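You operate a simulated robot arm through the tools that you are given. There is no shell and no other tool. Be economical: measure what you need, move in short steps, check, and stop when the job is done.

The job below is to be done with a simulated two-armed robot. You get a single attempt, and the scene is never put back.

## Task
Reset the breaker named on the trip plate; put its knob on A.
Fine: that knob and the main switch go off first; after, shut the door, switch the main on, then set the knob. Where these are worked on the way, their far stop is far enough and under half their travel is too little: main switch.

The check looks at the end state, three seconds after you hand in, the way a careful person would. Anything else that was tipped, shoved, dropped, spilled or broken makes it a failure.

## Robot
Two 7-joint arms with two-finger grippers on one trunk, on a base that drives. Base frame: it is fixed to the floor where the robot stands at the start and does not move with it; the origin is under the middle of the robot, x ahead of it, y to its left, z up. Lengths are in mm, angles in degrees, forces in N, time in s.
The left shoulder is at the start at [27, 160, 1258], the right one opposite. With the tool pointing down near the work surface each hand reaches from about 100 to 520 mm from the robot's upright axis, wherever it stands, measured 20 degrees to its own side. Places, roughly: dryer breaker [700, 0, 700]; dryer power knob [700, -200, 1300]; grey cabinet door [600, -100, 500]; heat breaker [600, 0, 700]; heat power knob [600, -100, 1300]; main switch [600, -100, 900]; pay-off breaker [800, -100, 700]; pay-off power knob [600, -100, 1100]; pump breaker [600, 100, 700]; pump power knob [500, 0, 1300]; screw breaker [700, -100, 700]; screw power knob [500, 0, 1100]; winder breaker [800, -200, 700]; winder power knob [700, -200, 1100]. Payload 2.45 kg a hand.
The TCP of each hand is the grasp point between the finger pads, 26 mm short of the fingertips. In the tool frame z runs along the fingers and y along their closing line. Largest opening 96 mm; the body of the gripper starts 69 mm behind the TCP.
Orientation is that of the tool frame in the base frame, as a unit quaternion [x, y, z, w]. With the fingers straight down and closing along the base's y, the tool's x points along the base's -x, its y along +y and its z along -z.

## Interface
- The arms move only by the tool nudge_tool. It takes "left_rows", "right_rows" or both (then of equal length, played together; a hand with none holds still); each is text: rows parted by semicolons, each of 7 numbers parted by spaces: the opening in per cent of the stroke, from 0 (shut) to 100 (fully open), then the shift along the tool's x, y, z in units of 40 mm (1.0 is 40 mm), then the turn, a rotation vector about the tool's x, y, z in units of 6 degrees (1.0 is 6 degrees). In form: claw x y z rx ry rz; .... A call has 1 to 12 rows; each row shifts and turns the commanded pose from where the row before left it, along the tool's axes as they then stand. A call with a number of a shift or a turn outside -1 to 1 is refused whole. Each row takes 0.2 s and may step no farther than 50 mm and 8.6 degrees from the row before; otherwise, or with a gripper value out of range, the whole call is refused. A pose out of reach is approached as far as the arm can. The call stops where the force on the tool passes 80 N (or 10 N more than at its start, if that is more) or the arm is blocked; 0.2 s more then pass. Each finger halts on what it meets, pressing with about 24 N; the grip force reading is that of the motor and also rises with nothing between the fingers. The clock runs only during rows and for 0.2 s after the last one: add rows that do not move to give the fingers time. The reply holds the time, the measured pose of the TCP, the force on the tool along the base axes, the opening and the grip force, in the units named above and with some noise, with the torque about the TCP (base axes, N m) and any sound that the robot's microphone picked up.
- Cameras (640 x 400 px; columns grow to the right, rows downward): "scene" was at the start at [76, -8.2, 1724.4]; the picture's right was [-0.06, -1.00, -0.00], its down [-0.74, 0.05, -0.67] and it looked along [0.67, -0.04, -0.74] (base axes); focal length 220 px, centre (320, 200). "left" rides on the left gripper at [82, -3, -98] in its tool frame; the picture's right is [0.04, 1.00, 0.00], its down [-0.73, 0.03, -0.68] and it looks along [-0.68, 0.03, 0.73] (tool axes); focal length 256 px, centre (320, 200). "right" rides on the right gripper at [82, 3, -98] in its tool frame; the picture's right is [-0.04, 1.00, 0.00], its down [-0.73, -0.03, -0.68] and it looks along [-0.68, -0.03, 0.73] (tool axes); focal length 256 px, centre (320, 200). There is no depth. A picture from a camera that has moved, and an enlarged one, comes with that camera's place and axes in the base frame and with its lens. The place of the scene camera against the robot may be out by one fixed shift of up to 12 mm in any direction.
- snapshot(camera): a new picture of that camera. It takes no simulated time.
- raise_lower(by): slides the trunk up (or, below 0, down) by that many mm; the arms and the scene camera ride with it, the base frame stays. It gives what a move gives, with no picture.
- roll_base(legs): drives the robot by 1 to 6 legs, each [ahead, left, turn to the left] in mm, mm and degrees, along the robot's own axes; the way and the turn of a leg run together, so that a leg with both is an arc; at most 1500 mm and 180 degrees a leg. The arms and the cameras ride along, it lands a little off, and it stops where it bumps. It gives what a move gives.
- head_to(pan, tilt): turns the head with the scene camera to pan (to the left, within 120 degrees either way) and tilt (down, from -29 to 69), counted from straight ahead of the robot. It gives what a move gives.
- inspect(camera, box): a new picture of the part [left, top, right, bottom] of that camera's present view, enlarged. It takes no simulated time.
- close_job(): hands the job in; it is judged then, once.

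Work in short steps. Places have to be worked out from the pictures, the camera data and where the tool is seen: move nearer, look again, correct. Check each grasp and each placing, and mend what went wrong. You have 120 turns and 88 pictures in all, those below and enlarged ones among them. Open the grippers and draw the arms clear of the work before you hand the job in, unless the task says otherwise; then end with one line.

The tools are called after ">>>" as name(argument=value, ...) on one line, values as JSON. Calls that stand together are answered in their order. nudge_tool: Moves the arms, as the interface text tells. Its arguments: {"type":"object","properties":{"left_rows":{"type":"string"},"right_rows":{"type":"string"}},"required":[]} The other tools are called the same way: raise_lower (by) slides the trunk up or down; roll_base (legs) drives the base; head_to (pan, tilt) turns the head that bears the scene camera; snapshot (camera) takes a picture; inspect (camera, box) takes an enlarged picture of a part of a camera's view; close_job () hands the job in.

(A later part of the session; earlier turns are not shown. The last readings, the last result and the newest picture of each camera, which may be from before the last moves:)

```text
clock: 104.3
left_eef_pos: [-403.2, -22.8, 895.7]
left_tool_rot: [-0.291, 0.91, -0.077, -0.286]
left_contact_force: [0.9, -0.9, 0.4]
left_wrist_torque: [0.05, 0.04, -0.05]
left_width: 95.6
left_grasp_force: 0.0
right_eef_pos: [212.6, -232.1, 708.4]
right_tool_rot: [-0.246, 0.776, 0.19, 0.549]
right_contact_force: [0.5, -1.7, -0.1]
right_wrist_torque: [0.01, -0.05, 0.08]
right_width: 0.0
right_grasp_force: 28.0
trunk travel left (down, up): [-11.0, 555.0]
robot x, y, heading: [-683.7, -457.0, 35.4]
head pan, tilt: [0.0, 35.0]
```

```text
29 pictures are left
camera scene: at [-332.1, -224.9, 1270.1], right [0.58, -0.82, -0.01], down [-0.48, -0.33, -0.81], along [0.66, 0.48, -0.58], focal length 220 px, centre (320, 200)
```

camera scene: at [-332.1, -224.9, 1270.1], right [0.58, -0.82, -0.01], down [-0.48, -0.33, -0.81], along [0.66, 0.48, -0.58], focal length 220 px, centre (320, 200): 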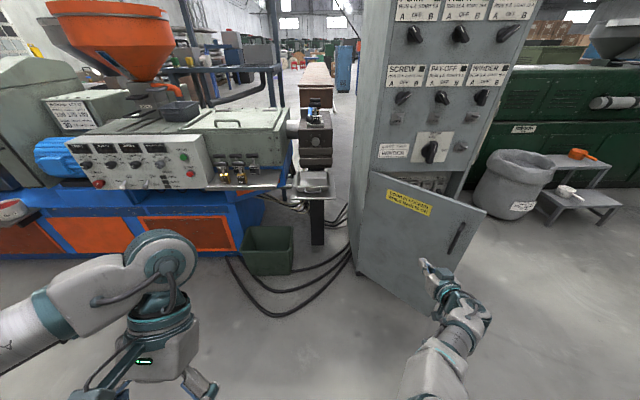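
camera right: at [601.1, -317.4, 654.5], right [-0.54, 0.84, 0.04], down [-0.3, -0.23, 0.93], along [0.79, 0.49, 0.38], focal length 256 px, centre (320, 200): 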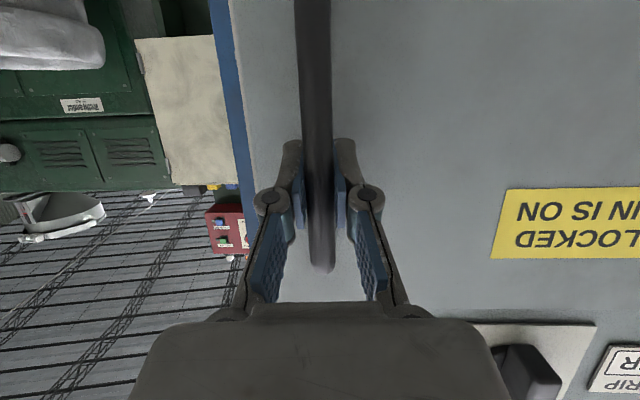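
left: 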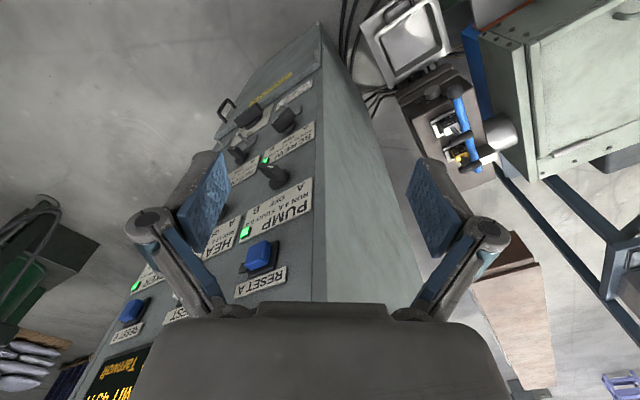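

The grip slipped with the door near 50°. I'll bring the closed hand around the free edge to the door's inner side (hand 60 mm right, base 200 right, then forward) and push it open.

>>> nudge_tool(right_rows="0 0 -0.5 0 0 0 0;0 0 -0.5 0 0 0 0;0 0 -0.5 0 0 0 0;0 0 0 0 0 0 0")

>>> roll_base(legs=[[0, -200, 0], [120, 0, 0]])

>>> snapshot(camera="scene")

```text
clock: 105.3
left_eef_pos: [-411.8, -18.5, 891.5]
left_tool_rot: [-0.287, 0.909, -0.082, -0.29]
left_contact_force: [0.0, -0.1, -0.2]
left_wrist_torque: [-0.01, -0.01, 0.01]
left_width: 96.1
left_grasp_force: 0.1
right_eef_pos: [240.8, -277.9, 717.8]
right_tool_rot: [-0.249, 0.773, 0.188, 0.552]
right_contact_force: [0.3, 0.2, 0.6]
right_wrist_torque: [-0.05, 0.01, -0.03]
right_width: 0.1
right_grasp_force: 28.4
trunk travel left (down, up): [-11.0, 555.0]
robot x, y, heading: [-685.4, -455.7, 35.4]
head pan, tilt: [0.0, 35.0]
```

```text
clock: 107.7
left_eef_pos: [-199.6, -105.5, 889.4]
left_tool_rot: [-0.287, 0.909, -0.083, -0.289]
left_contact_force: [0.8, 0.4, -0.3]
left_wrist_torque: [-0.03, 0.01, 0.03]
left_width: 96.3
left_grasp_force: 0.0
right_eef_pos: [452.8, -366.9, 717.3]
right_tool_rot: [-0.249, 0.774, 0.186, 0.552]
right_contact_force: [-0.7, 0.4, 0.3]
right_wrist_torque: [0.06, -0.02, -0.03]
right_width: 0.0
right_grasp_force: 28.9
trunk travel left (down, up): [-11.0, 555.0]
robot x, y, heading: [-474.6, -549.0, 35.2]
head pan, tilt: [0.0, 35.0]
```

```text
28 pictures are left
camera scene: at [-128.0, -302.8, 1269.8], right [0.58, -0.82, 0.0], down [-0.47, -0.34, -0.81], along [0.67, 0.47, -0.58], focal length 220 px, centre (320, 200)
```

scene: 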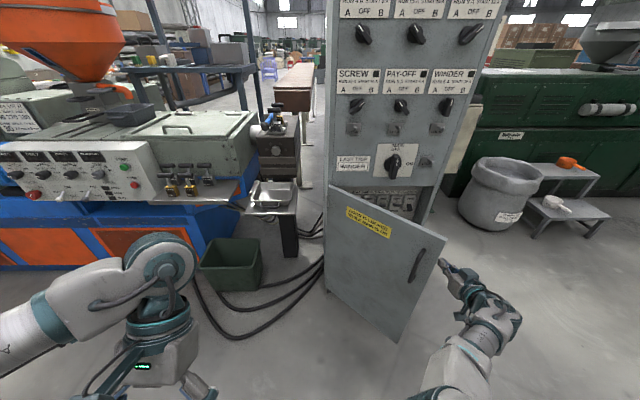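

The hand is just right of the door's free edge. I drive forward 70 mm, then left to push the door open from inside.

>>> roll_base(legs=[[70, 0, 0], [0, 90, 0], [-10, 90, 0]])

>>> snapshot(camera="scene")

```text
clock: 109.3
left_eef_pos: [-167.0, -56.9, 886.8]
left_tool_rot: [-0.282, 0.907, -0.082, -0.303]
left_contact_force: [-0.3, -0.9, -0.6]
left_wrist_torque: [0.07, 0.03, -0.05]
left_width: 96.1
left_grasp_force: 0.0
right_eef_pos: [491.8, -342.3, 733.5]
right_tool_rot: [-0.225, 0.776, 0.174, 0.564]
right_contact_force: [0.4, -0.3, -0.1]
right_wrist_torque: [0.03, -0.04, 0.05]
right_width: 0.0
right_grasp_force: 28.4
trunk travel left (down, up): [-11.0, 555.0]
robot x, y, heading: [-435.3, -481.7, 35.1]
head pan, tilt: [0.0, 35.0]
stopped in leg 2: the force on the tool passed its limit at 100 N (the readings are from after the stop); the commanded pose is now the measured one
```

```text
27 pictures are left
camera scene: at [-71.3, -263.9, 1270.0], right [0.57, -0.82, -0.02], down [-0.49, -0.32, -0.81], along [0.66, 0.47, -0.58], focal length 220 px, centre (320, 200)
```

scene: 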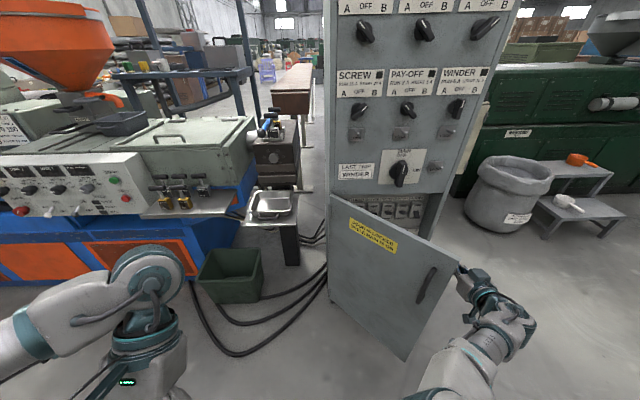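

Contact with the door was too abrupt. I push gently with the arm to the left instead.

>>> nudge_tool(right_rows="0 0 0.25 0 0 0 0;0 0 0.25 0 0 0 0;0 0 0.25 0 0 0 0;0 0 0.25 0 0 0 0;0 0 0.25 0 0 0 0;0 0 0.25 0 0 0 0;0 0 0.25 0 0 0 0;0 0 0.25 0 0 0 0;0 0 0.25 0 0 0 0;0 0 0.25 0 0 0 0")

>>> snapshot(camera="right")

```text
clock: 109.7
left_eef_pos: [-185.2, -39.3, 878.8]
left_tool_rot: [-0.28, 0.906, -0.094, -0.304]
left_contact_force: [0.0, 0.0, -0.2]
left_wrist_torque: [-0.01, 0.0, -0.03]
left_width: 95.7
left_grasp_force: 0.0
right_eef_pos: [472.0, -340.9, 742.5]
right_tool_rot: [-0.22, 0.779, 0.153, 0.567]
right_contact_force: [0.0, -0.9, -0.3]
right_wrist_torque: [0.07, -0.04, 0.03]
right_width: 0.0
right_grasp_force: 27.9
trunk travel left (down, up): [-11.0, 555.0]
robot x, y, heading: [-438.2, -477.3, 34.7]
head pan, tilt: [0.0, 35.0]
stopped in row 2 (right hand): the force on the tool passed its limit at 84 N (the readings are from after the stop); the commanded pose is now the measured one
```

```text
26 pictures are left
camera right: at [369.1, -399.0, 694.6], right [-0.5, 0.86, 0.03], down [-0.35, -0.23, 0.91], along [0.79, 0.45, 0.42], focal length 256 px, centre (320, 200)
```

right: 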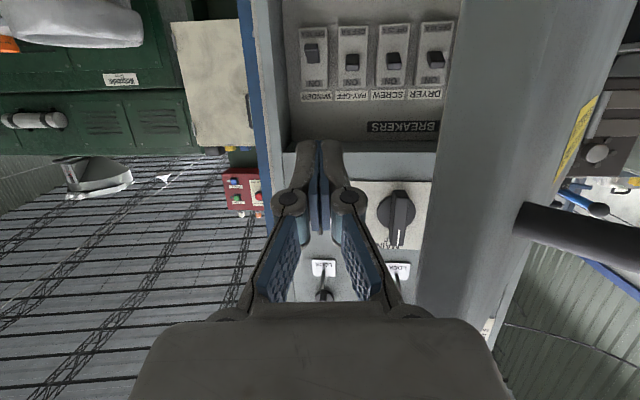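

The view shows the breakers: WINDER's toggle sits lower than the others (tripped); ON is up. The gripper body was catching the door edge; I go 30 mm right, 100 mm deeper, then push left gently with the inner face.

>>> nudge_tool(right_rows="0 0 -0.5 0 0 0 0;0 0 -0.4 0 0 0 0;0 -0.25 0 0.7 0 0 0;0 -0.25 0 0.7 0 0 0;0 -0.25 0 0.7 0 0 0;0 -0.2 0 0.5 0 0 0;0 0 0.3 0 0 0 0;0 0 0.3 0 0 0 0;0 0 0.3 0 0 0 0;0 0 0.3 0 0 0 0;0 0 0.3 0 0 0 0;0 0 0.3 0 0 0 0")

>>> snapshot(camera="scene")

```text
clock: 112.3
left_eef_pos: [-181.8, -47.4, 882.5]
left_tool_rot: [-0.279, 0.907, -0.09, -0.304]
left_contact_force: [-0.4, 0.0, 0.2]
left_wrist_torque: [0.02, 0.01, 0.01]
left_width: 96.1
left_grasp_force: 0.0
right_eef_pos: [554.4, -263.1, 743.4]
right_tool_rot: [-0.214, 0.78, 0.153, 0.567]
right_contact_force: [0.4, 0.0, 0.1]
right_wrist_torque: [0.02, -0.01, 0.03]
right_width: 0.0
right_grasp_force: 29.0
trunk travel left (down, up): [-11.0, 555.0]
robot x, y, heading: [-436.7, -478.0, 34.7]
head pan, tilt: [0.0, 35.0]
```

```text
25 pictures are left
camera scene: at [-88.1, -248.1, 1271.2], right [0.57, -0.82, -0.01], down [-0.48, -0.32, -0.82], along [0.67, 0.47, -0.58], focal length 220 px, centre (320, 200)
```

scene: 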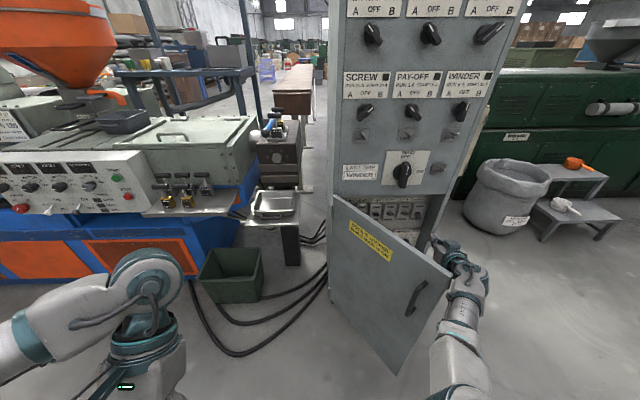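

No resistance so far; continue pushing left gently.

>>> nudge_tool(right_rows="0 0 0.25 0 0 0 0;0 0 0.25 0 0 0 0;0 0 0.25 0 0 0 0;0 0 0.25 0 0 0 0;0 0 0.25 0 0 0 0;0 0 0.25 0 0 0 0;0 0 0.25 0 0 0 0;0 0 0.25 0 0 0 0;0 0 0.25 0 0 0 0;0 0 0.25 0 0 0 0;0 0 0 0 0 0 0")

>>> roll_base(legs=[[0, 40, 0], [0, 30, 0]])

>>> snapshot(camera="scene")

```text
clock: 114.9
left_eef_pos: [-192.4, -42.6, 885.0]
left_tool_rot: [-0.268, 0.913, -0.096, -0.293]
left_contact_force: [-0.3, -1.2, 0.9]
left_wrist_torque: [0.07, -0.05, -0.02]
left_width: 96.1
left_grasp_force: 0.1
right_eef_pos: [517.0, -275.5, 746.7]
right_tool_rot: [-0.155, 0.797, 0.092, 0.576]
right_contact_force: [-1.3, 1.1, -0.2]
right_wrist_torque: [0.0, 0.02, -0.06]
right_width: 0.0
right_grasp_force: 28.2
trunk travel left (down, up): [-11.0, 555.0]
robot x, y, heading: [-440.9, -481.6, 33.4]
head pan, tilt: [0.0, 35.0]
stopped in row 11 (right hand): the arm was blocked; the commanded pose is now the measured one
```

```text
clock: 115.8
left_eef_pos: [-203.4, -17.2, 876.5]
left_tool_rot: [-0.262, 0.912, -0.101, -0.299]
left_contact_force: [0.1, -0.6, 1.2]
left_wrist_torque: [0.06, 0.04, -0.02]
left_width: 96.1
left_grasp_force: 0.1
right_eef_pos: [513.9, -286.9, 745.5]
right_tool_rot: [-0.137, 0.802, 0.069, 0.577]
right_contact_force: [-0.8, -0.8, -0.2]
right_wrist_torque: [0.0, -0.03, 0.0]
right_width: 0.1
right_grasp_force: 28.2
trunk travel left (down, up): [-11.0, 555.0]
robot x, y, heading: [-454.0, -463.9, 33.3]
head pan, tilt: [0.0, 35.0]
stopped in leg 1: the robot was blocked; the commanded pose is now the measured one
```

```text
24 pictures are left
camera scene: at [-93.0, -256.6, 1271.3], right [0.55, -0.84, -0.02], down [-0.49, -0.3, -0.82], along [0.68, 0.45, -0.58], focal length 220 px, centre (320, 200)
```

scene: 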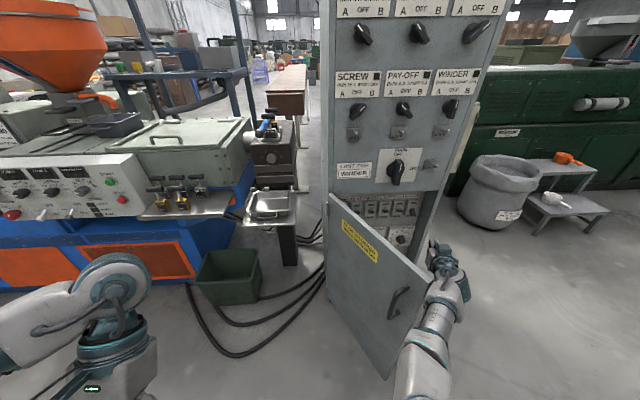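

The forearm jams on the door edge, so I'll use the present ~55° opening: come in from the right side instead, as I did for the handle (elbow to the right). First detach: base right, retract and recentre the arm.

>>> roll_base(legs=[[0, -70, 0], [-30, 0, 2]])

>>> nudge_tool(right_rows="0 0.25 0 -0.7 0 0 0;0 0.25 0 -0.7 0 0 0;0 0.25 0 -0.7 0 0 0;0 0.25 0 -0.7 0 0 0;0 0.25 0 -0.7 0 0 0;0 0 0 0 0 0 0;0 0 0 0 0 0 0")

>>> snapshot(camera="scene")

```text
clock: 116.6
left_eef_pos: [-217.8, -12.0, 865.6]
left_tool_rot: [-0.258, 0.909, -0.112, -0.307]
left_contact_force: [-0.4, 0.3, 0.4]
left_wrist_torque: [-0.02, -0.03, 0.0]
left_width: 95.9
left_grasp_force: 0.0
right_eef_pos: [500.9, -286.1, 756.9]
right_tool_rot: [-0.138, 0.8, 0.062, 0.581]
right_contact_force: [0.0, 1.0, 0.6]
right_wrist_torque: [-0.01, -0.01, -0.02]
right_width: 0.0
right_grasp_force: 28.5
trunk travel left (down, up): [-11.0, 555.0]
robot x, y, heading: [-450.2, -468.8, 33.1]
head pan, tilt: [0.0, 35.0]
stopped in leg 1: the robot was blocked; the commanded pose is now the measured one
```

```text
clock: 118.2
left_eef_pos: [-214.8, -15.0, 867.1]
left_tool_rot: [-0.259, 0.909, -0.112, -0.306]
left_contact_force: [0.3, 1.1, -0.2]
left_wrist_torque: [0.02, -0.01, 0.0]
left_width: 95.8
left_grasp_force: 0.1
right_eef_pos: [392.5, -352.3, 777.4]
right_tool_rot: [-0.14, 0.803, 0.066, 0.575]
right_contact_force: [0.3, 0.0, -0.5]
right_wrist_torque: [0.0, -0.01, -0.03]
right_width: 0.0
right_grasp_force: 28.5
right hand out of reach, approached as far as the arm can: row 3, 4, 5
trunk travel left (down, up): [-11.0, 555.0]
robot x, y, heading: [-453.6, -470.3, 32.9]
head pan, tilt: [0.0, 35.0]
```

```text
23 pictures are left
camera scene: at [-99.6, -240.8, 1270.3], right [0.55, -0.84, 0.0], down [-0.48, -0.32, -0.81], along [0.68, 0.44, -0.58], focal length 220 px, centre (320, 200)
```

scene: 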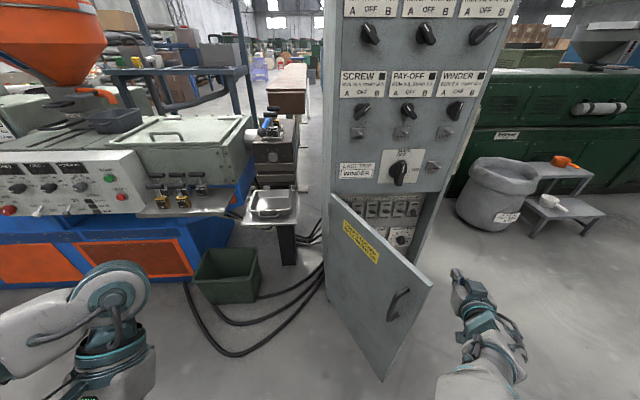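

Free now. I drive to the earlier station (right 149, forward 207) and then correct the hand's yaw, and enlarge the breaker view.

>>> roll_base(legs=[[40, -110, 0], [150, -45, 2]])

>>> nudge_tool(right_rows="0 0 0.3 0 -0.8 0 0;0 0 0.3 0 -0.8 0 0;0 0 0.3 0 -0.8 0 0;0 0 0 0 -0.5 0 0;0 0 0 0 0 0 0;0 0 0 0 0 0 0")

>>> snapshot(camera="scene")

>>> snapshot(camera="right")

```text
clock: 120.4
left_eef_pos: [25.8, -49.0, 871.5]
left_tool_rot: [-0.275, 0.904, -0.107, -0.308]
left_contact_force: [-0.3, -0.6, -0.5]
left_wrist_torque: [0.04, 0.06, -0.06]
left_width: 96.1
left_grasp_force: 0.1
right_eef_pos: [643.9, -367.8, 770.4]
right_tool_rot: [-0.146, 0.804, 0.081, 0.571]
right_contact_force: [0.6, -2.2, -0.6]
right_wrist_torque: [0.09, -0.03, 0.15]
right_width: 0.0
right_grasp_force: 28.3
trunk travel left (down, up): [-11.0, 555.0]
robot x, y, heading: [-209.7, -500.0, 35.0]
head pan, tilt: [0.0, 35.0]
```

```text
clock: 121.8
left_eef_pos: [16.8, -45.6, 866.0]
left_tool_rot: [-0.273, 0.903, -0.113, -0.311]
left_contact_force: [0.0, 0.5, 0.1]
left_wrist_torque: [-0.03, 0.0, -0.01]
left_width: 96.1
left_grasp_force: 0.1
right_eef_pos: [620.9, -330.1, 777.7]
right_tool_rot: [-0.234, 0.78, 0.199, 0.546]
right_contact_force: [-0.5, 0.1, -0.3]
right_wrist_torque: [0.02, -0.01, 0.04]
right_width: 0.0
right_grasp_force: 28.6
trunk travel left (down, up): [-11.0, 555.0]
robot x, y, heading: [-207.1, -501.3, 34.8]
head pan, tilt: [0.0, 35.0]
```

```text
22 pictures are left
camera scene: at [135.8, -253.8, 1270.1], right [0.57, -0.82, 0.01], down [-0.47, -0.34, -0.81], along [0.67, 0.46, -0.58], focal length 220 px, centre (320, 200)
```

scene: 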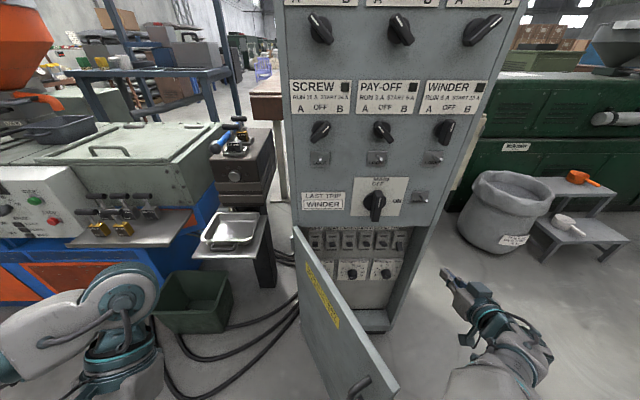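

```text
21 pictures are left
camera right: at [520.0, -395.5, 733.1], right [-0.57, 0.82, 0.09], down [-0.28, -0.3, 0.91], along [0.77, 0.49, 0.4], focal length 256 px, centre (320, 200)
```

right: 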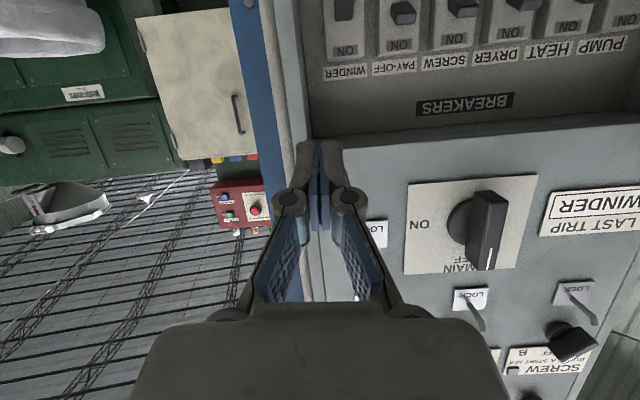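

Good view; I enlarge the breaker area in the scene camera.

>>> inspect(camera="scene", box=[296, 210, 424, 290])

```text
5.00 times, centred on (360, 250) of scene
camera zoom: at [135.8, -253.8, 1270.1], right [0.57, -0.82, 0.01], down [-0.47, -0.34, -0.81], along [0.67, 0.46, -0.58], focal length 1098 px, centre (120, -50)
```

zoom: 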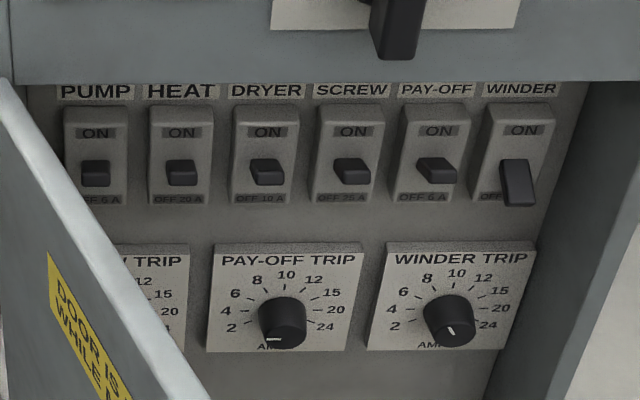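

WINDER's lever stands out/down, unlike the rest (up, ON). Lever at ≈(776,-177,666). I align laterally 30 mm and advance 145 mm, keeping the closed fingertips above the lever.

>>> nudge_tool(right_rows="0 0 0.4 0.3 0 0 0;0 0 0.35 0.5 0 0 0;0 0 0 0.7 0 0 0;0 0 0 0.7 0 0 0;0 0 0 0.7 0 0 0;0 0 0 0.7 0 0 0;0 0 0 0 0 0 0;0 0 0 0 0 0 0")

>>> snapshot(camera="right")

>>> inspect(camera="scene", box=[296, 210, 456, 310])

```text
clock: 123.6
left_eef_pos: [19.7, -49.9, 867.6]
left_tool_rot: [-0.274, 0.903, -0.111, -0.312]
left_contact_force: [0.0, 0.1, 0.2]
left_wrist_torque: [0.0, 0.02, 0.0]
left_width: 96.0
left_grasp_force: 0.0
right_eef_pos: [714.4, -227.3, 733.2]
right_tool_rot: [-0.232, 0.78, 0.2, 0.546]
right_contact_force: [-0.4, -0.6, -0.4]
right_wrist_torque: [0.04, 0.0, 0.06]
right_width: 0.1
right_grasp_force: 28.3
trunk travel left (down, up): [-11.0, 555.0]
robot x, y, heading: [-206.4, -501.9, 34.5]
head pan, tilt: [0.0, 35.0]
```

```text
19 pictures are left
camera right: at [614.3, -293.1, 686.8], right [-0.57, 0.82, 0.1], down [-0.28, -0.3, 0.91], along [0.77, 0.49, 0.4], focal length 256 px, centre (320, 200)
```

right: 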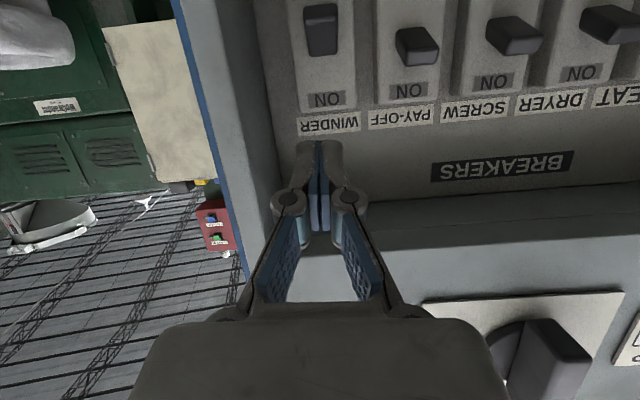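

```text
4.00 times, centred on (376, 260) of scene
camera zoom: at [142.8, -262.7, 1269.9], right [0.57, -0.82, 0.0], down [-0.48, -0.33, -0.81], along [0.67, 0.47, -0.58], focal length 879 px, centre (96, -40)
```

zoom: 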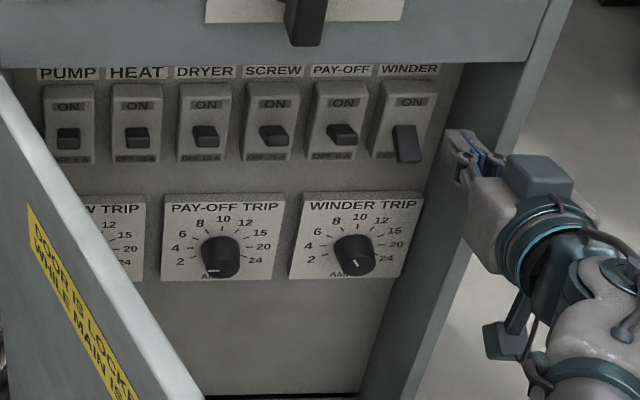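

Lever is in line with the fingers. I advance 52 mm so the tips come over the lever, then press down in 12 mm steps.

>>> nudge_tool(right_rows="0 0 0.1 0.65 0 0 0;0 0 0 0.65 0 0 0;0 0.28 0 0.1 0 0 0;0 0.28 0 0.1 0 0 0;0 0.28 0 0.1 0 0 0;0 0.28 0 0.1 0 0 0;0 0.28 0 0.1 0 0 0;0 0 0 0 0 0 0")

>>> inspect(camera="scene", box=[336, 210, 432, 270])

>>> snapshot(camera="right")

```text
clock: 125.4
left_eef_pos: [15.0, -48.2, 872.2]
left_tool_rot: [-0.273, 0.905, -0.11, -0.307]
left_contact_force: [0.2, -0.5, -0.4]
left_wrist_torque: [0.02, -0.03, 0.02]
left_width: 96.2
left_grasp_force: 0.0
right_eef_pos: [748.9, -190.3, 667.4]
right_tool_rot: [-0.233, 0.776, 0.2, 0.551]
right_contact_force: [1.0, -4.2, 27.6]
right_wrist_torque: [0.12, -0.55, -0.08]
right_width: 0.0
right_grasp_force: 28.4
trunk travel left (down, up): [-11.0, 555.0]
robot x, y, heading: [-206.0, -494.4, 34.8]
head pan, tilt: [0.0, 35.0]
```

```text
6.67 times, centred on (384, 240) of scene
camera zoom: at [132.7, -263.3, 1273.8], right [0.57, -0.82, 0.0], down [-0.47, -0.33, -0.82], along [0.67, 0.47, -0.57], focal length 1464 px, centre (-107, -67)
```

zoom: 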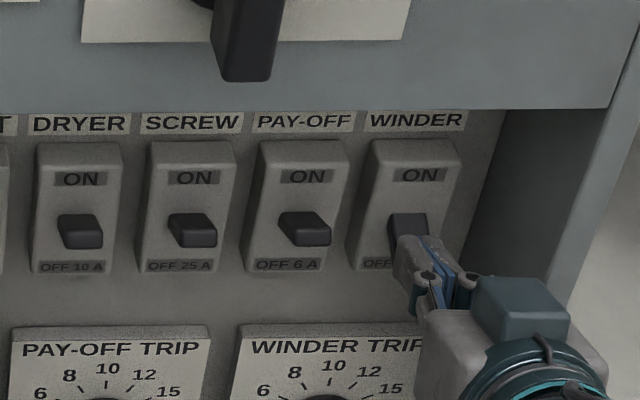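

```text
16 pictures are left
camera right: at [648.7, -255.0, 621.0], right [-0.57, 0.82, 0.09], down [-0.29, -0.31, 0.91], along [0.77, 0.49, 0.41], focal length 256 px, centre (320, 200)
```

right: 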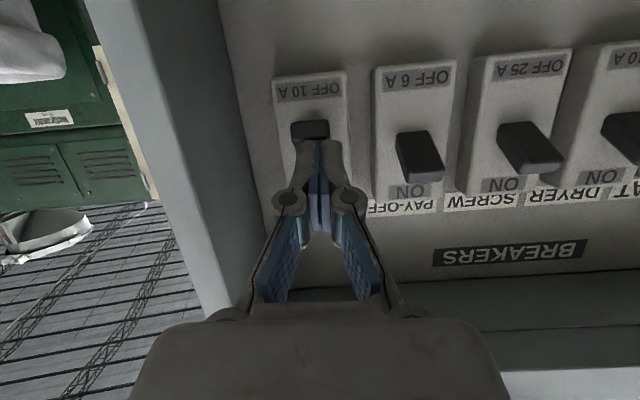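

The lever is being pressed down (28 N). Press a little more to be sure it reaches the OFF stop.

>>> nudge_tool(right_rows="0 0.2 0 0.07 0 0 0;0 0.15 0 0.05 0 0 0;0 0 0 0 0 0 0")

```text
clock: 126.2
left_eef_pos: [11.0, -50.0, 876.3]
left_tool_rot: [-0.274, 0.906, -0.11, -0.302]
left_contact_force: [2.3, 2.4, 0.4]
left_wrist_torque: [-0.22, 0.25, 0.03]
left_width: 96.1
left_grasp_force: 0.1
right_eef_pos: [744.4, -191.4, 654.6]
right_tool_rot: [-0.233, 0.776, 0.201, 0.551]
right_contact_force: [-293.7, -185.0, 147.5]
right_wrist_torque: [2.08, -5.12, -0.47]
right_width: 6.2
right_grasp_force: 28.6
trunk travel left (down, up): [-11.0, 555.0]
robot x, y, heading: [-209.5, -498.2, 34.9]
head pan, tilt: [0.0, 35.0]
```

A hard contact built up; I back straight out at once.

>>> nudge_tool(right_rows="0 0 0 -0.6 0 0 0;0 0 0 -0.6 0 0 0;0 0 0 -0.4 0 0 0;0 0 0 0 0 0 0")

>>> inspect(camera="scene", box=[336, 210, 432, 270])

```text
clock: 127.2
left_eef_pos: [18.4, -50.1, 867.7]
left_tool_rot: [-0.273, 0.903, -0.112, -0.311]
left_contact_force: [0.6, -0.4, 0.1]
left_wrist_torque: [0.01, -0.04, 0.02]
left_width: 96.0
left_grasp_force: 0.2
right_eef_pos: [700.9, -226.4, 662.4]
right_tool_rot: [-0.233, 0.779, 0.2, 0.546]
right_contact_force: [-0.1, -0.4, -0.7]
right_wrist_torque: [-0.02, 0.0, 0.01]
right_width: 0.0
right_grasp_force: 28.5
trunk travel left (down, up): [-11.0, 555.0]
robot x, y, heading: [-206.5, -497.7, 34.8]
head pan, tilt: [0.0, 35.0]
```

```text
6.67 times, centred on (384, 240) of scene
camera zoom: at [140.1, -260.1, 1270.2], right [0.57, -0.82, 0.0], down [-0.47, -0.33, -0.81], along [0.67, 0.47, -0.58], focal length 1464 px, centre (-107, -67)
```

zoom: 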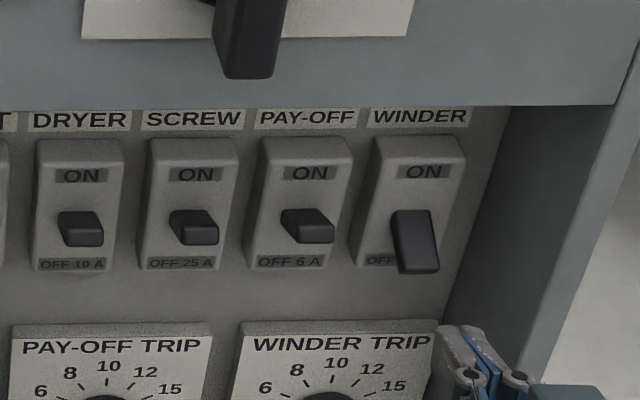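

I look closely at the lever from the wrist camera to judge its position.

>>> inspect(camera="right", box=[240, 0, 480, 150])

```text
2.67 times, centred on (360, 75) of right
camera zoom: at [599.6, -291.7, 617.6], right [-0.57, 0.82, 0.09], down [-0.28, -0.3, 0.91], along [0.77, 0.49, 0.4], focal length 683 px, centre (213, 533)
```

zoom: 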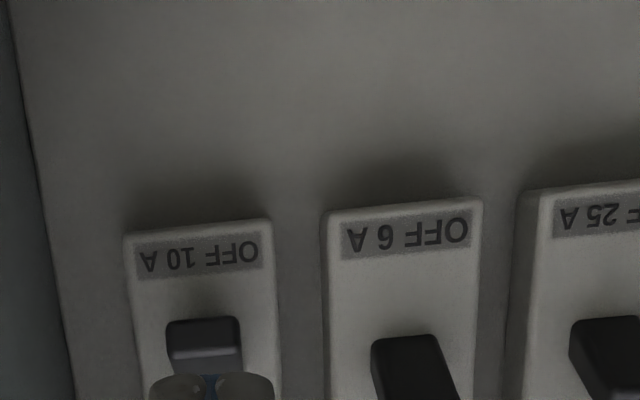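

The lever took full downward pressure at its stop, so it's at OFF. Next: go below it (tip z≈608), forward 58 mm, then push up in steps.

>>> nudge_tool(right_rows="0 0.54 0 0.19 0 0 0;0 0.54 0 0.19 0 0 0;0 -0.16 0 0.46 0 0 0;0 -0.16 0 0.46 0 0 0;0 -0.16 0 0.46 0 0 0;0 -0.28 0 -0.1 0 0 0;0 -0.28 0 -0.1 0 0 0;0 -0.28 0 -0.1 0 0 0;0 -0.28 0 -0.1 0 0 0;0 0 0 0 0 0 0")

>>> inspect(camera="scene", box=[336, 210, 432, 270])

```text
clock: 129.4
left_eef_pos: [19.0, -46.3, 866.9]
left_tool_rot: [-0.273, 0.902, -0.112, -0.314]
left_contact_force: [0.0, 0.1, 0.0]
left_wrist_torque: [0.05, -0.01, 0.02]
left_width: 96.0
left_grasp_force: 0.0
right_eef_pos: [750.5, -190.5, 663.0]
right_tool_rot: [-0.234, 0.78, 0.199, 0.545]
right_contact_force: [-4.0, -2.0, -6.0]
right_wrist_torque: [-0.12, 0.05, 0.06]
right_width: 0.2
right_grasp_force: 28.1
trunk travel left (down, up): [-11.0, 555.0]
robot x, y, heading: [-207.5, -498.3, 34.9]
head pan, tilt: [0.0, 35.0]
```

```text
6.67 times, centred on (384, 240) of scene
camera zoom: at [141.7, -259.0, 1269.2], right [0.57, -0.82, 0.0], down [-0.48, -0.33, -0.81], along [0.67, 0.47, -0.58], focal length 1464 px, centre (-107, -67)
```

zoom: 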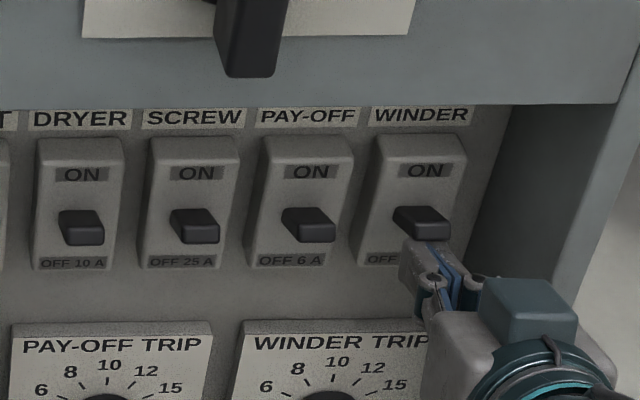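

The winder lever now matches the others (ON). A slight further push up, then drop clear and withdraw.

>>> nudge_tool(right_rows="0 -0.18 0 -0.06 0 0 0;0 0 0 0 0 0 0;0 0.28 0 0.1 0 0 0;0 0.28 0 0.1 0 0 0;0 0.16 0 -0.46 0 0 0;0 0.16 0 -0.5 0 0 0;0 0 0 -0.7 0 0 0;0 0 0 -0.7 0 0 0;0 0 0 -0.8 0 0 0;0 0 0 -0.8 0 0 0;0 0 0 0 0 0 0")

>>> inspect(camera="scene", box=[280, 200, 440, 300])

```text
clock: 131.8
left_eef_pos: [18.3, -47.6, 866.5]
left_tool_rot: [-0.273, 0.903, -0.111, -0.312]
left_contact_force: [-0.1, -0.4, 0.1]
left_wrist_torque: [-0.04, -0.02, 0.01]
left_width: 96.0
left_grasp_force: 0.1
right_eef_pos: [622.5, -281.0, 686.5]
right_tool_rot: [-0.234, 0.78, 0.199, 0.545]
right_contact_force: [-0.1, 0.5, 0.3]
right_wrist_torque: [0.04, 0.0, 0.0]
right_width: 0.0
right_grasp_force: 28.5
trunk travel left (down, up): [-11.0, 555.0]
robot x, y, heading: [-207.5, -498.4, 35.2]
head pan, tilt: [0.0, 35.0]
```

```text
4.00 times, centred on (360, 250) of scene
camera zoom: at [140.2, -259.2, 1269.8], right [0.57, -0.82, 0.0], down [-0.48, -0.33, -0.81], along [0.67, 0.47, -0.58], focal length 879 px, centre (160, 0)
```

zoom: 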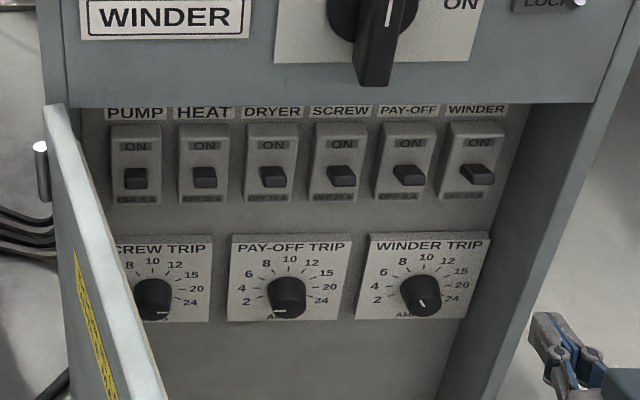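

Breaker is ON. To close the door I'll bring the hand around its free edge to the outer face: base left 110, back 330, left 140.

>>> roll_base(legs=[[0, 110, 0], [-330, 0, 0], [0, 150, 0]])

>>> snapshot(camera="scene")

```text
clock: 135.8
left_eef_pos: [-403.9, -21.9, 867.1]
left_tool_rot: [-0.272, 0.904, -0.113, -0.311]
left_contact_force: [0.1, 1.2, 0.3]
left_wrist_torque: [-0.03, 0.0, 0.06]
left_width: 96.1
left_grasp_force: 0.1
right_eef_pos: [200.1, -262.8, 683.3]
right_tool_rot: [-0.232, 0.783, 0.195, 0.543]
right_contact_force: [-16.0, -17.7, -8.8]
right_wrist_torque: [-0.1, 0.12, 0.04]
right_width: 0.0
right_grasp_force: 28.4
trunk travel left (down, up): [-11.0, 555.0]
robot x, y, heading: [-628.2, -474.9, 34.8]
head pan, tilt: [0.0, 35.0]
```

```text
11 pictures are left
camera scene: at [-283.1, -235.5, 1270.0], right [0.57, -0.82, 0.0], down [-0.47, -0.33, -0.82], along [0.67, 0.46, -0.58], focal length 220 px, centre (320, 200)
```

scene: 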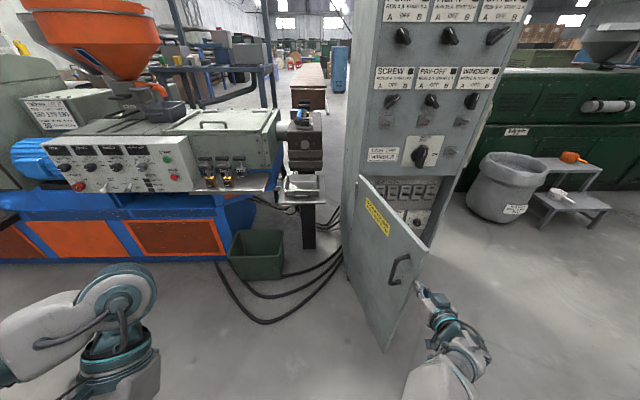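

The door got pushed out to ~76°; the fingertip is at its free edge. I go back 45, left 150, forward 165 to reach the outer face.

>>> roll_base(legs=[[-45, 0, 0], [0, 150, 0], [170, 0, 0]])

>>> roll_base(legs=[[5, 70, 0], [0, -40, 0]])

>>> snapshot(camera="scene")

```text
clock: 138.7
left_eef_pos: [-393.7, 179.2, 863.8]
left_tool_rot: [-0.27, 0.902, -0.117, -0.316]
left_contact_force: [0.2, 0.5, 0.2]
left_wrist_torque: [-0.03, 0.03, 0.02]
left_width: 95.8
left_grasp_force: 0.0
right_eef_pos: [212.4, -60.1, 690.5]
right_tool_rot: [-0.233, 0.78, 0.193, 0.547]
right_contact_force: [0.1, 1.7, -0.2]
right_wrist_torque: [-0.01, -0.01, -0.03]
right_width: 0.1
right_grasp_force: 28.5
trunk travel left (down, up): [-11.0, 555.0]
robot x, y, heading: [-611.2, -277.6, 35.1]
head pan, tilt: [0.0, 35.0]
```

```text
clock: 140.2
left_eef_pos: [-435.3, 237.7, 855.8]
left_tool_rot: [-0.265, 0.902, -0.133, -0.314]
left_contact_force: [-1.1, 0.8, 1.2]
left_wrist_torque: [-0.07, -0.11, 0.13]
left_width: 96.2
left_grasp_force: 0.1
right_eef_pos: [171.3, -0.8, 711.3]
right_tool_rot: [-0.247, 0.773, 0.184, 0.554]
right_contact_force: [-3.4, 7.8, 1.0]
right_wrist_torque: [-0.28, -0.01, -0.71]
right_width: 0.0
right_grasp_force: 28.3
trunk travel left (down, up): [-11.0, 555.0]
robot x, y, heading: [-632.2, -236.1, 34.7]
head pan, tilt: [0.0, 35.0]
```

```text
10 pictures are left
camera scene: at [-314.1, 40.0, 1270.5], right [0.57, -0.82, 0.04], down [-0.46, -0.36, -0.82], along [0.68, 0.45, -0.58], focal length 220 px, centre (320, 200)
```

scene: 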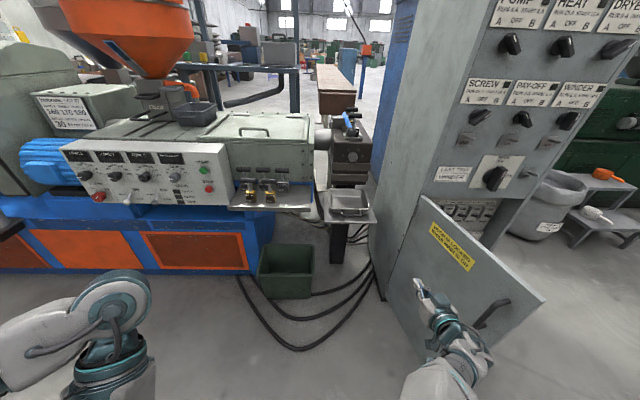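

The hand is now on the outer side. I raise it ~75 mm to clear the handle, then drive right to push the door, following the closing arc.

>>> nudge_tool(right_rows="0 -0.5 0 -0.18 0 0 0;0 -0.5 0 -0.18 0 0 0;0 -0.5 0 -0.18 0 0 0;0 -0.2 0 -0.1 0 0 0;0 0 0 0 0 0 0")

>>> roll_base(legs=[[0, -110, 0], [10, -50, 0], [20, -50, 0], [25, -45, 0], [30, -40, 0]])

```text
clock: 141.6
left_eef_pos: [-424.2, 204.6, 860.8]
left_tool_rot: [-0.269, 0.898, -0.12, -0.327]
left_contact_force: [0.5, -0.4, 0.0]
left_wrist_torque: [0.0, -0.02, 0.03]
left_width: 96.2
left_grasp_force: 0.0
right_eef_pos: [180.0, -34.6, 783.7]
right_tool_rot: [-0.235, 0.773, 0.199, 0.555]
right_contact_force: [-0.6, -0.1, 0.9]
right_wrist_torque: [-0.04, 0.06, -0.07]
right_width: 0.1
right_grasp_force: 28.9
trunk travel left (down, up): [-11.0, 555.0]
robot x, y, heading: [-630.6, -235.6, 34.4]
head pan, tilt: [0.0, 35.0]
stopped in row 5 (right hand): the arm was blocked; the commanded pose is now the measured one
```

```text
clock: 144.9
left_eef_pos: [-195.2, 26.2, 856.7]
left_tool_rot: [-0.268, 0.898, -0.128, -0.324]
left_contact_force: [0.2, 1.0, -0.2]
left_wrist_torque: [-0.04, 0.01, 0.07]
left_width: 96.0
left_grasp_force: 0.1
right_eef_pos: [408.7, -214.1, 787.2]
right_tool_rot: [-0.241, 0.771, 0.192, 0.557]
right_contact_force: [-1.4, 2.7, 0.3]
right_wrist_torque: [-0.12, 0.0, -0.23]
right_width: 0.0
right_grasp_force: 28.8
trunk travel left (down, up): [-11.0, 555.0]
robot x, y, heading: [-397.5, -430.4, 34.9]
head pan, tilt: [0.0, 35.0]
```

No jam. Continue along the arc toward closed.

>>> roll_base(legs=[[35, -32, 0], [35, -28, 0], [38, -18, 0], [36, -15, 0], [30, -5, 0]])

>>> snapshot(camera="scene")

```text
clock: 147.8
left_eef_pos: [15.8, 20.4, 862.1]
left_tool_rot: [-0.271, 0.896, -0.117, -0.332]
left_contact_force: [1.0, -0.3, -0.3]
left_wrist_torque: [0.03, 0.05, -0.05]
left_width: 96.1
left_grasp_force: 0.0
right_eef_pos: [618.5, -218.1, 783.8]
right_tool_rot: [-0.234, 0.772, 0.202, 0.555]
right_contact_force: [1.2, -1.4, -0.2]
right_wrist_torque: [0.07, -0.01, 0.12]
right_width: 0.2
right_grasp_force: 28.5
trunk travel left (down, up): [-11.0, 555.0]
robot x, y, heading: [-192.8, -417.2, 34.6]
head pan, tilt: [0.0, 35.0]
```

```text
9 pictures are left
camera scene: at [164.2, -191.8, 1270.2], right [0.57, -0.82, -0.01], down [-0.48, -0.32, -0.81], along [0.67, 0.47, -0.58], focal length 220 px, centre (320, 200)
```

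scene: 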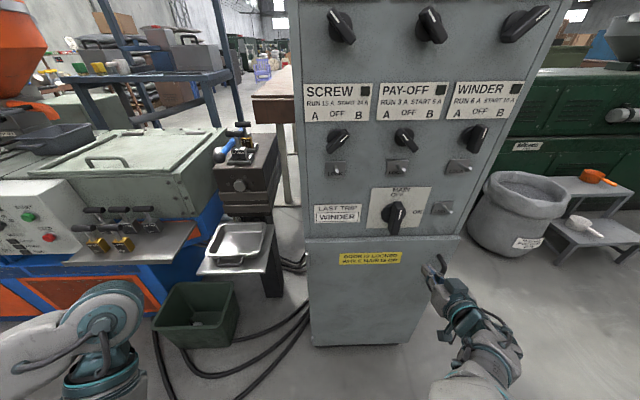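

Door is almost shut. I press it closed with the arm in 12 mm steps until contact force rises.

>>> nudge_tool(right_rows="0 -0.1 0 0.3 0 0 0;0 -0.1 0 0.3 0 0 0;0 -0.1 0 0.3 0 0 0;0 -0.1 0 0.3 0 0 0;0 -0.07 0 0.2 0 0 0;0 0 0 0 0 0 0")

```text
clock: 149.2
left_eef_pos: [6.2, 24.0, 857.2]
left_tool_rot: [-0.268, 0.895, -0.123, -0.334]
left_contact_force: [-0.8, -0.4, 0.1]
left_wrist_torque: [0.01, -0.02, -0.02]
left_width: 95.6
left_grasp_force: 0.0
right_eef_pos: [657.6, -179.4, 793.9]
right_tool_rot: [-0.237, 0.769, 0.199, 0.559]
right_contact_force: [0.4, -0.4, -0.4]
right_wrist_torque: [0.03, -0.01, -0.01]
right_width: 0.0
right_grasp_force: 28.4
trunk travel left (down, up): [-11.0, 555.0]
robot x, y, heading: [-193.2, -416.2, 34.6]
head pan, tilt: [0.0, 35.0]
```

No force yet; a bit further with smaller steps.

>>> nudge_tool(right_rows="0 -0.05 0 0.15 0 0 0;0 -0.05 0 0.15 0 0 0;0 -0.05 0 0.15 0 0 0;0 0 0 0 0 0 0")

>>> snapshot(camera="right")

```text
clock: 150.0
left_eef_pos: [1.4, 21.2, 858.2]
left_tool_rot: [-0.267, 0.895, -0.124, -0.336]
left_contact_force: [-0.6, -0.4, 0.2]
left_wrist_torque: [0.05, -0.01, -0.01]
left_width: 95.9
left_grasp_force: 0.0
right_eef_pos: [667.3, -180.9, 795.8]
right_tool_rot: [-0.232, 0.773, 0.193, 0.559]
right_contact_force: [-4.8, -4.8, 4.1]
right_wrist_torque: [0.16, -0.08, 0.0]
right_width: 0.1
right_grasp_force: 28.8
trunk travel left (down, up): [-11.0, 555.0]
robot x, y, heading: [-195.7, -416.5, 34.4]
head pan, tilt: [0.0, 35.0]
stopped in row 4 (right hand): the force on the tool passed its limit at 82 N (the readings are from after the stop); the commanded pose is now the measured one
```

```text
8 pictures are left
camera right: at [567.5, -245.5, 746.8], right [-0.56, 0.82, 0.08], down [-0.31, -0.3, 0.9], along [0.77, 0.48, 0.42], focal length 256 px, centre (320, 200)
```

right: 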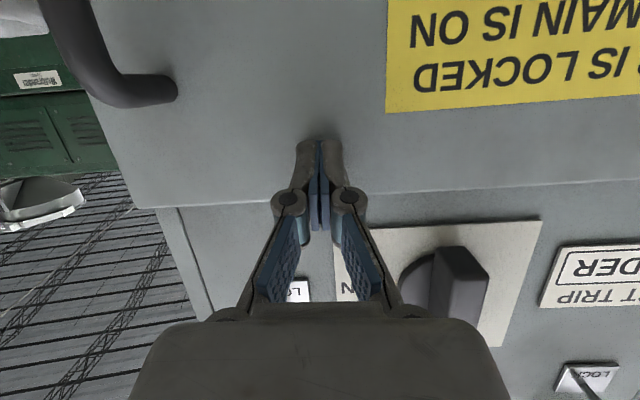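

Door pressed to its stop (82 N). Now I return to the station used for the main switch: base back 57/left 37, hand up to z≈910 and level.

>>> roll_base(legs=[[-57, 37, 1]])

>>> nudge_tool(right_rows="30 -0.66 0.2 -0.4 0 0 0;60 -0.66 0.2 -0.4 0 0 0;65 -0.66 0.2 -0.3 0 0 0;65 -0.66 0.2 -0.3 0 0 0;65 0 0 0 0 -0.8 0;65 0 0 0 0 -0.8 0;65 0 0 0 0 -0.8 0;65 0 0 0 0 -0.6 0;65 0 0 0 0 0 0;65 0 0 0 0 0 0;65 0 0 0 0 0 0")

>>> snapshot(camera="right")

```text
clock: 151.0
left_eef_pos: [-60.1, 5.7, 860.3]
left_tool_rot: [-0.277, 0.891, -0.119, -0.339]
left_contact_force: [-0.4, -0.8, 0.9]
left_wrist_torque: [0.08, 0.0, -0.03]
left_width: 96.0
left_grasp_force: 0.1
right_eef_pos: [607.0, -185.6, 786.8]
right_tool_rot: [-0.232, 0.773, 0.204, 0.554]
right_contact_force: [1.5, -1.7, 0.6]
right_wrist_torque: [0.05, -0.02, 0.13]
right_width: 0.0
right_grasp_force: 27.9
trunk travel left (down, up): [-11.0, 555.0]
robot x, y, heading: [-257.3, -425.1, 35.2]
head pan, tilt: [0.0, 35.0]
```

```text
clock: 153.4
left_eef_pos: [-68.4, 10.9, 856.8]
left_tool_rot: [-0.274, 0.89, -0.125, -0.341]
left_contact_force: [0.7, -0.2, -0.3]
left_wrist_torque: [-0.03, 0.0, 0.0]
left_width: 96.1
left_grasp_force: 0.1
right_eef_pos: [576.7, -178.2, 919.7]
right_tool_rot: [-0.204, 0.676, 0.234, 0.668]
right_contact_force: [-0.5, 0.8, 0.5]
right_wrist_torque: [0.01, 0.01, 0.01]
right_width: 62.3
right_grasp_force: 0.1
right hand out of reach, approached as far as the arm can: row 4, 8
trunk travel left (down, up): [-11.0, 555.0]
robot x, y, heading: [-258.5, -426.4, 35.3]
head pan, tilt: [0.0, 35.0]
```

```text
7 pictures are left
camera right: at [494.6, -230.0, 839.1], right [-0.59, 0.8, 0.09], down [-0.51, -0.45, 0.73], along [0.63, 0.39, 0.68], focal length 256 px, centre (320, 200)
```

right: 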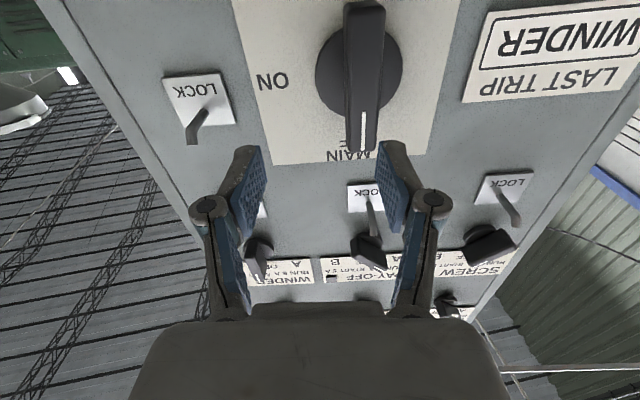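

Main bar is 29 mm left, 14 mm down, 73 mm ahead (from the earlier grip pose). Move there and close.

>>> nudge_tool(right_rows="65 0.18 0.37 0 0 0 0;65 0.18 0.37 0 0 0 0;65 0 0 0.5 0 0 0;65 0 0 0.5 0 0 0;65 0 0 0.4 0 0 0;65 0 0 0.4 0 0 0;65 0 0 0 0 0 0;65 0 0 0 0 0 0")

>>> snapshot(camera="right")

```text
clock: 155.2
left_eef_pos: [-72.7, 15.5, 856.0]
left_tool_rot: [-0.273, 0.89, -0.127, -0.341]
left_contact_force: [-0.8, 0.4, -0.3]
left_wrist_torque: [0.02, 0.04, -0.01]
left_width: 95.9
left_grasp_force: 0.0
right_eef_pos: [628.8, -119.8, 929.6]
right_tool_rot: [-0.202, 0.674, 0.233, 0.671]
right_contact_force: [-0.1, -0.9, 0.2]
right_wrist_torque: [-0.03, 0.02, 0.01]
right_width: 62.5
right_grasp_force: 0.1
right hand out of reach, approached as far as the arm can: row 1, 2
trunk travel left (down, up): [-11.0, 555.0]
robot x, y, heading: [-254.2, -420.7, 35.4]
head pan, tilt: [0.0, 35.0]
```

```text
6 pictures are left
camera right: at [544.9, -172.1, 847.0], right [-0.58, 0.81, 0.08], down [-0.52, -0.45, 0.72], along [0.62, 0.38, 0.68], focal length 256 px, centre (320, 200)
```

right: 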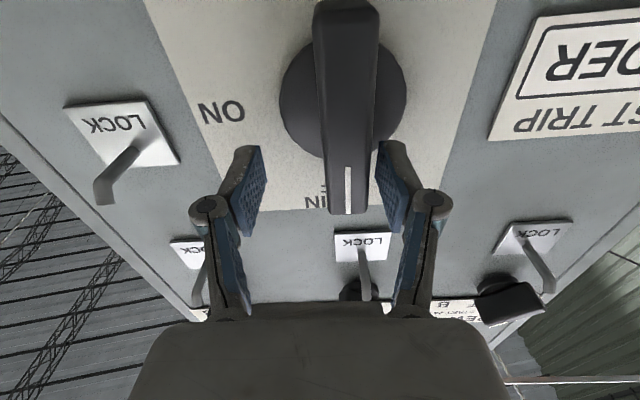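

The TCP is 22 mm high and ~13 mm right of the axis. Correct: down 22, left 13.

>>> nudge_tool(right_rows="65 0.3 0.1 0 0 0 0;65 0.28 0.1 0 0 0 0;65 0 0.12 0 0 0 0;65 0 0 0 0 0 0;65 0 0 0 0 0 0")

```text
clock: 156.4
left_eef_pos: [-72.4, 14.7, 855.1]
left_tool_rot: [-0.273, 0.891, -0.127, -0.341]
left_contact_force: [-0.6, -0.1, -1.0]
left_wrist_torque: [0.01, 0.01, -0.01]
left_width: 96.2
left_grasp_force: 0.0
right_eef_pos: [627.0, -112.3, 922.4]
right_tool_rot: [-0.204, 0.677, 0.233, 0.668]
right_contact_force: [0.5, -1.0, 0.0]
right_wrist_torque: [0.0, -0.02, -0.02]
right_width: 62.9
right_grasp_force: 0.0
right hand out of reach, approached as far as the arm can: row 2, 3
trunk travel left (down, up): [-11.0, 555.0]
robot x, y, heading: [-258.6, -422.5, 35.4]
head pan, tilt: [0.0, 35.0]
```

Lower the trunk by its last 10 mm to bring the hand down, after easing 14 mm back.

>>> nudge_tool(right_rows="65 0 0 -0.35 0 0 0;65 0 0 0 0 0 0")

>>> raise_lower(by=-10)

>>> nudge_tool(right_rows="65 0.1 0 0 0 0 0;65 0 0 0 0 0 0;65 0 0 0 0 0 0")

```text
clock: 157.0
left_eef_pos: [-72.0, 14.7, 854.4]
left_tool_rot: [-0.273, 0.89, -0.126, -0.342]
left_contact_force: [-0.2, -0.4, 0.0]
left_wrist_torque: [-0.02, 0.03, 0.03]
left_width: 96.1
left_grasp_force: 0.1
right_eef_pos: [617.0, -121.6, 923.4]
right_tool_rot: [-0.205, 0.677, 0.233, 0.667]
right_contact_force: [0.0, -0.2, 0.5]
right_wrist_torque: [0.05, -0.01, 0.02]
right_width: 62.3
right_grasp_force: 0.0
right hand out of reach, approached as far as the arm can: row 1
trunk travel left (down, up): [-11.0, 555.0]
robot x, y, heading: [-261.1, -420.0, 35.2]
head pan, tilt: [0.0, 35.0]
```

```text
clock: 157.6
left_eef_pos: [-73.7, 14.1, 850.7]
left_tool_rot: [-0.274, 0.893, -0.125, -0.334]
left_contact_force: [-0.7, 0.9, 1.0]
left_wrist_torque: [0.01, -0.01, -0.04]
left_width: 96.0
left_grasp_force: 0.1
right_eef_pos: [617.2, -121.6, 916.4]
right_tool_rot: [-0.205, 0.675, 0.233, 0.669]
right_contact_force: [-1.5, -0.5, 1.1]
right_wrist_torque: [-0.04, 0.09, -0.03]
right_width: 62.6
right_grasp_force: 0.1
trunk travel left (down, up): [-1.0, 565.0]
robot x, y, heading: [-259.2, -422.1, 35.4]
head pan, tilt: [0.0, 35.0]
```

```text
clock: 158.4
left_eef_pos: [-72.0, 14.6, 848.8]
left_tool_rot: [-0.275, 0.893, -0.126, -0.335]
left_contact_force: [0.6, 0.2, 0.5]
left_wrist_torque: [-0.02, -0.01, -0.01]
left_width: 96.1
left_grasp_force: 0.1
right_eef_pos: [617.6, -120.9, 912.0]
right_tool_rot: [-0.207, 0.677, 0.234, 0.666]
right_contact_force: [-0.4, 0.2, 0.2]
right_wrist_torque: [0.01, 0.04, -0.02]
right_width: 62.4
right_grasp_force: 0.1
trunk travel left (down, up): [-1.0, 565.0]
robot x, y, heading: [-259.2, -424.5, 35.3]
head pan, tilt: [0.0, 35.0]
```

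Now within a few mm (912 vs 907). Final nudge and close on the bar.

>>> nudge_tool(right_rows="65 0.1 0.1 0.15 0 0 0;65 0 0.08 0 0 0 0;65 0 0 0 0 0 0;30 0 0 0 0 0 0;0 0 0 0 0 0 0;0 0 0 0 0 0 0;0 0 0 0 0 0 0")

```text
clock: 160.0
left_eef_pos: [-73.2, 15.1, 849.5]
left_tool_rot: [-0.274, 0.893, -0.125, -0.335]
left_contact_force: [0.0, -0.1, 0.2]
left_wrist_torque: [0.0, -0.01, -0.02]
left_width: 96.1
left_grasp_force: 0.0
right_eef_pos: [617.4, -111.2, 908.4]
right_tool_rot: [-0.208, 0.679, 0.234, 0.664]
right_contact_force: [-1.6, 4.4, 1.0]
right_wrist_torque: [0.14, -0.22, 0.15]
right_width: 21.9
right_grasp_force: 44.9
trunk travel left (down, up): [-1.0, 565.0]
robot x, y, heading: [-261.9, -420.9, 35.6]
head pan, tilt: [0.0, 35.0]
```

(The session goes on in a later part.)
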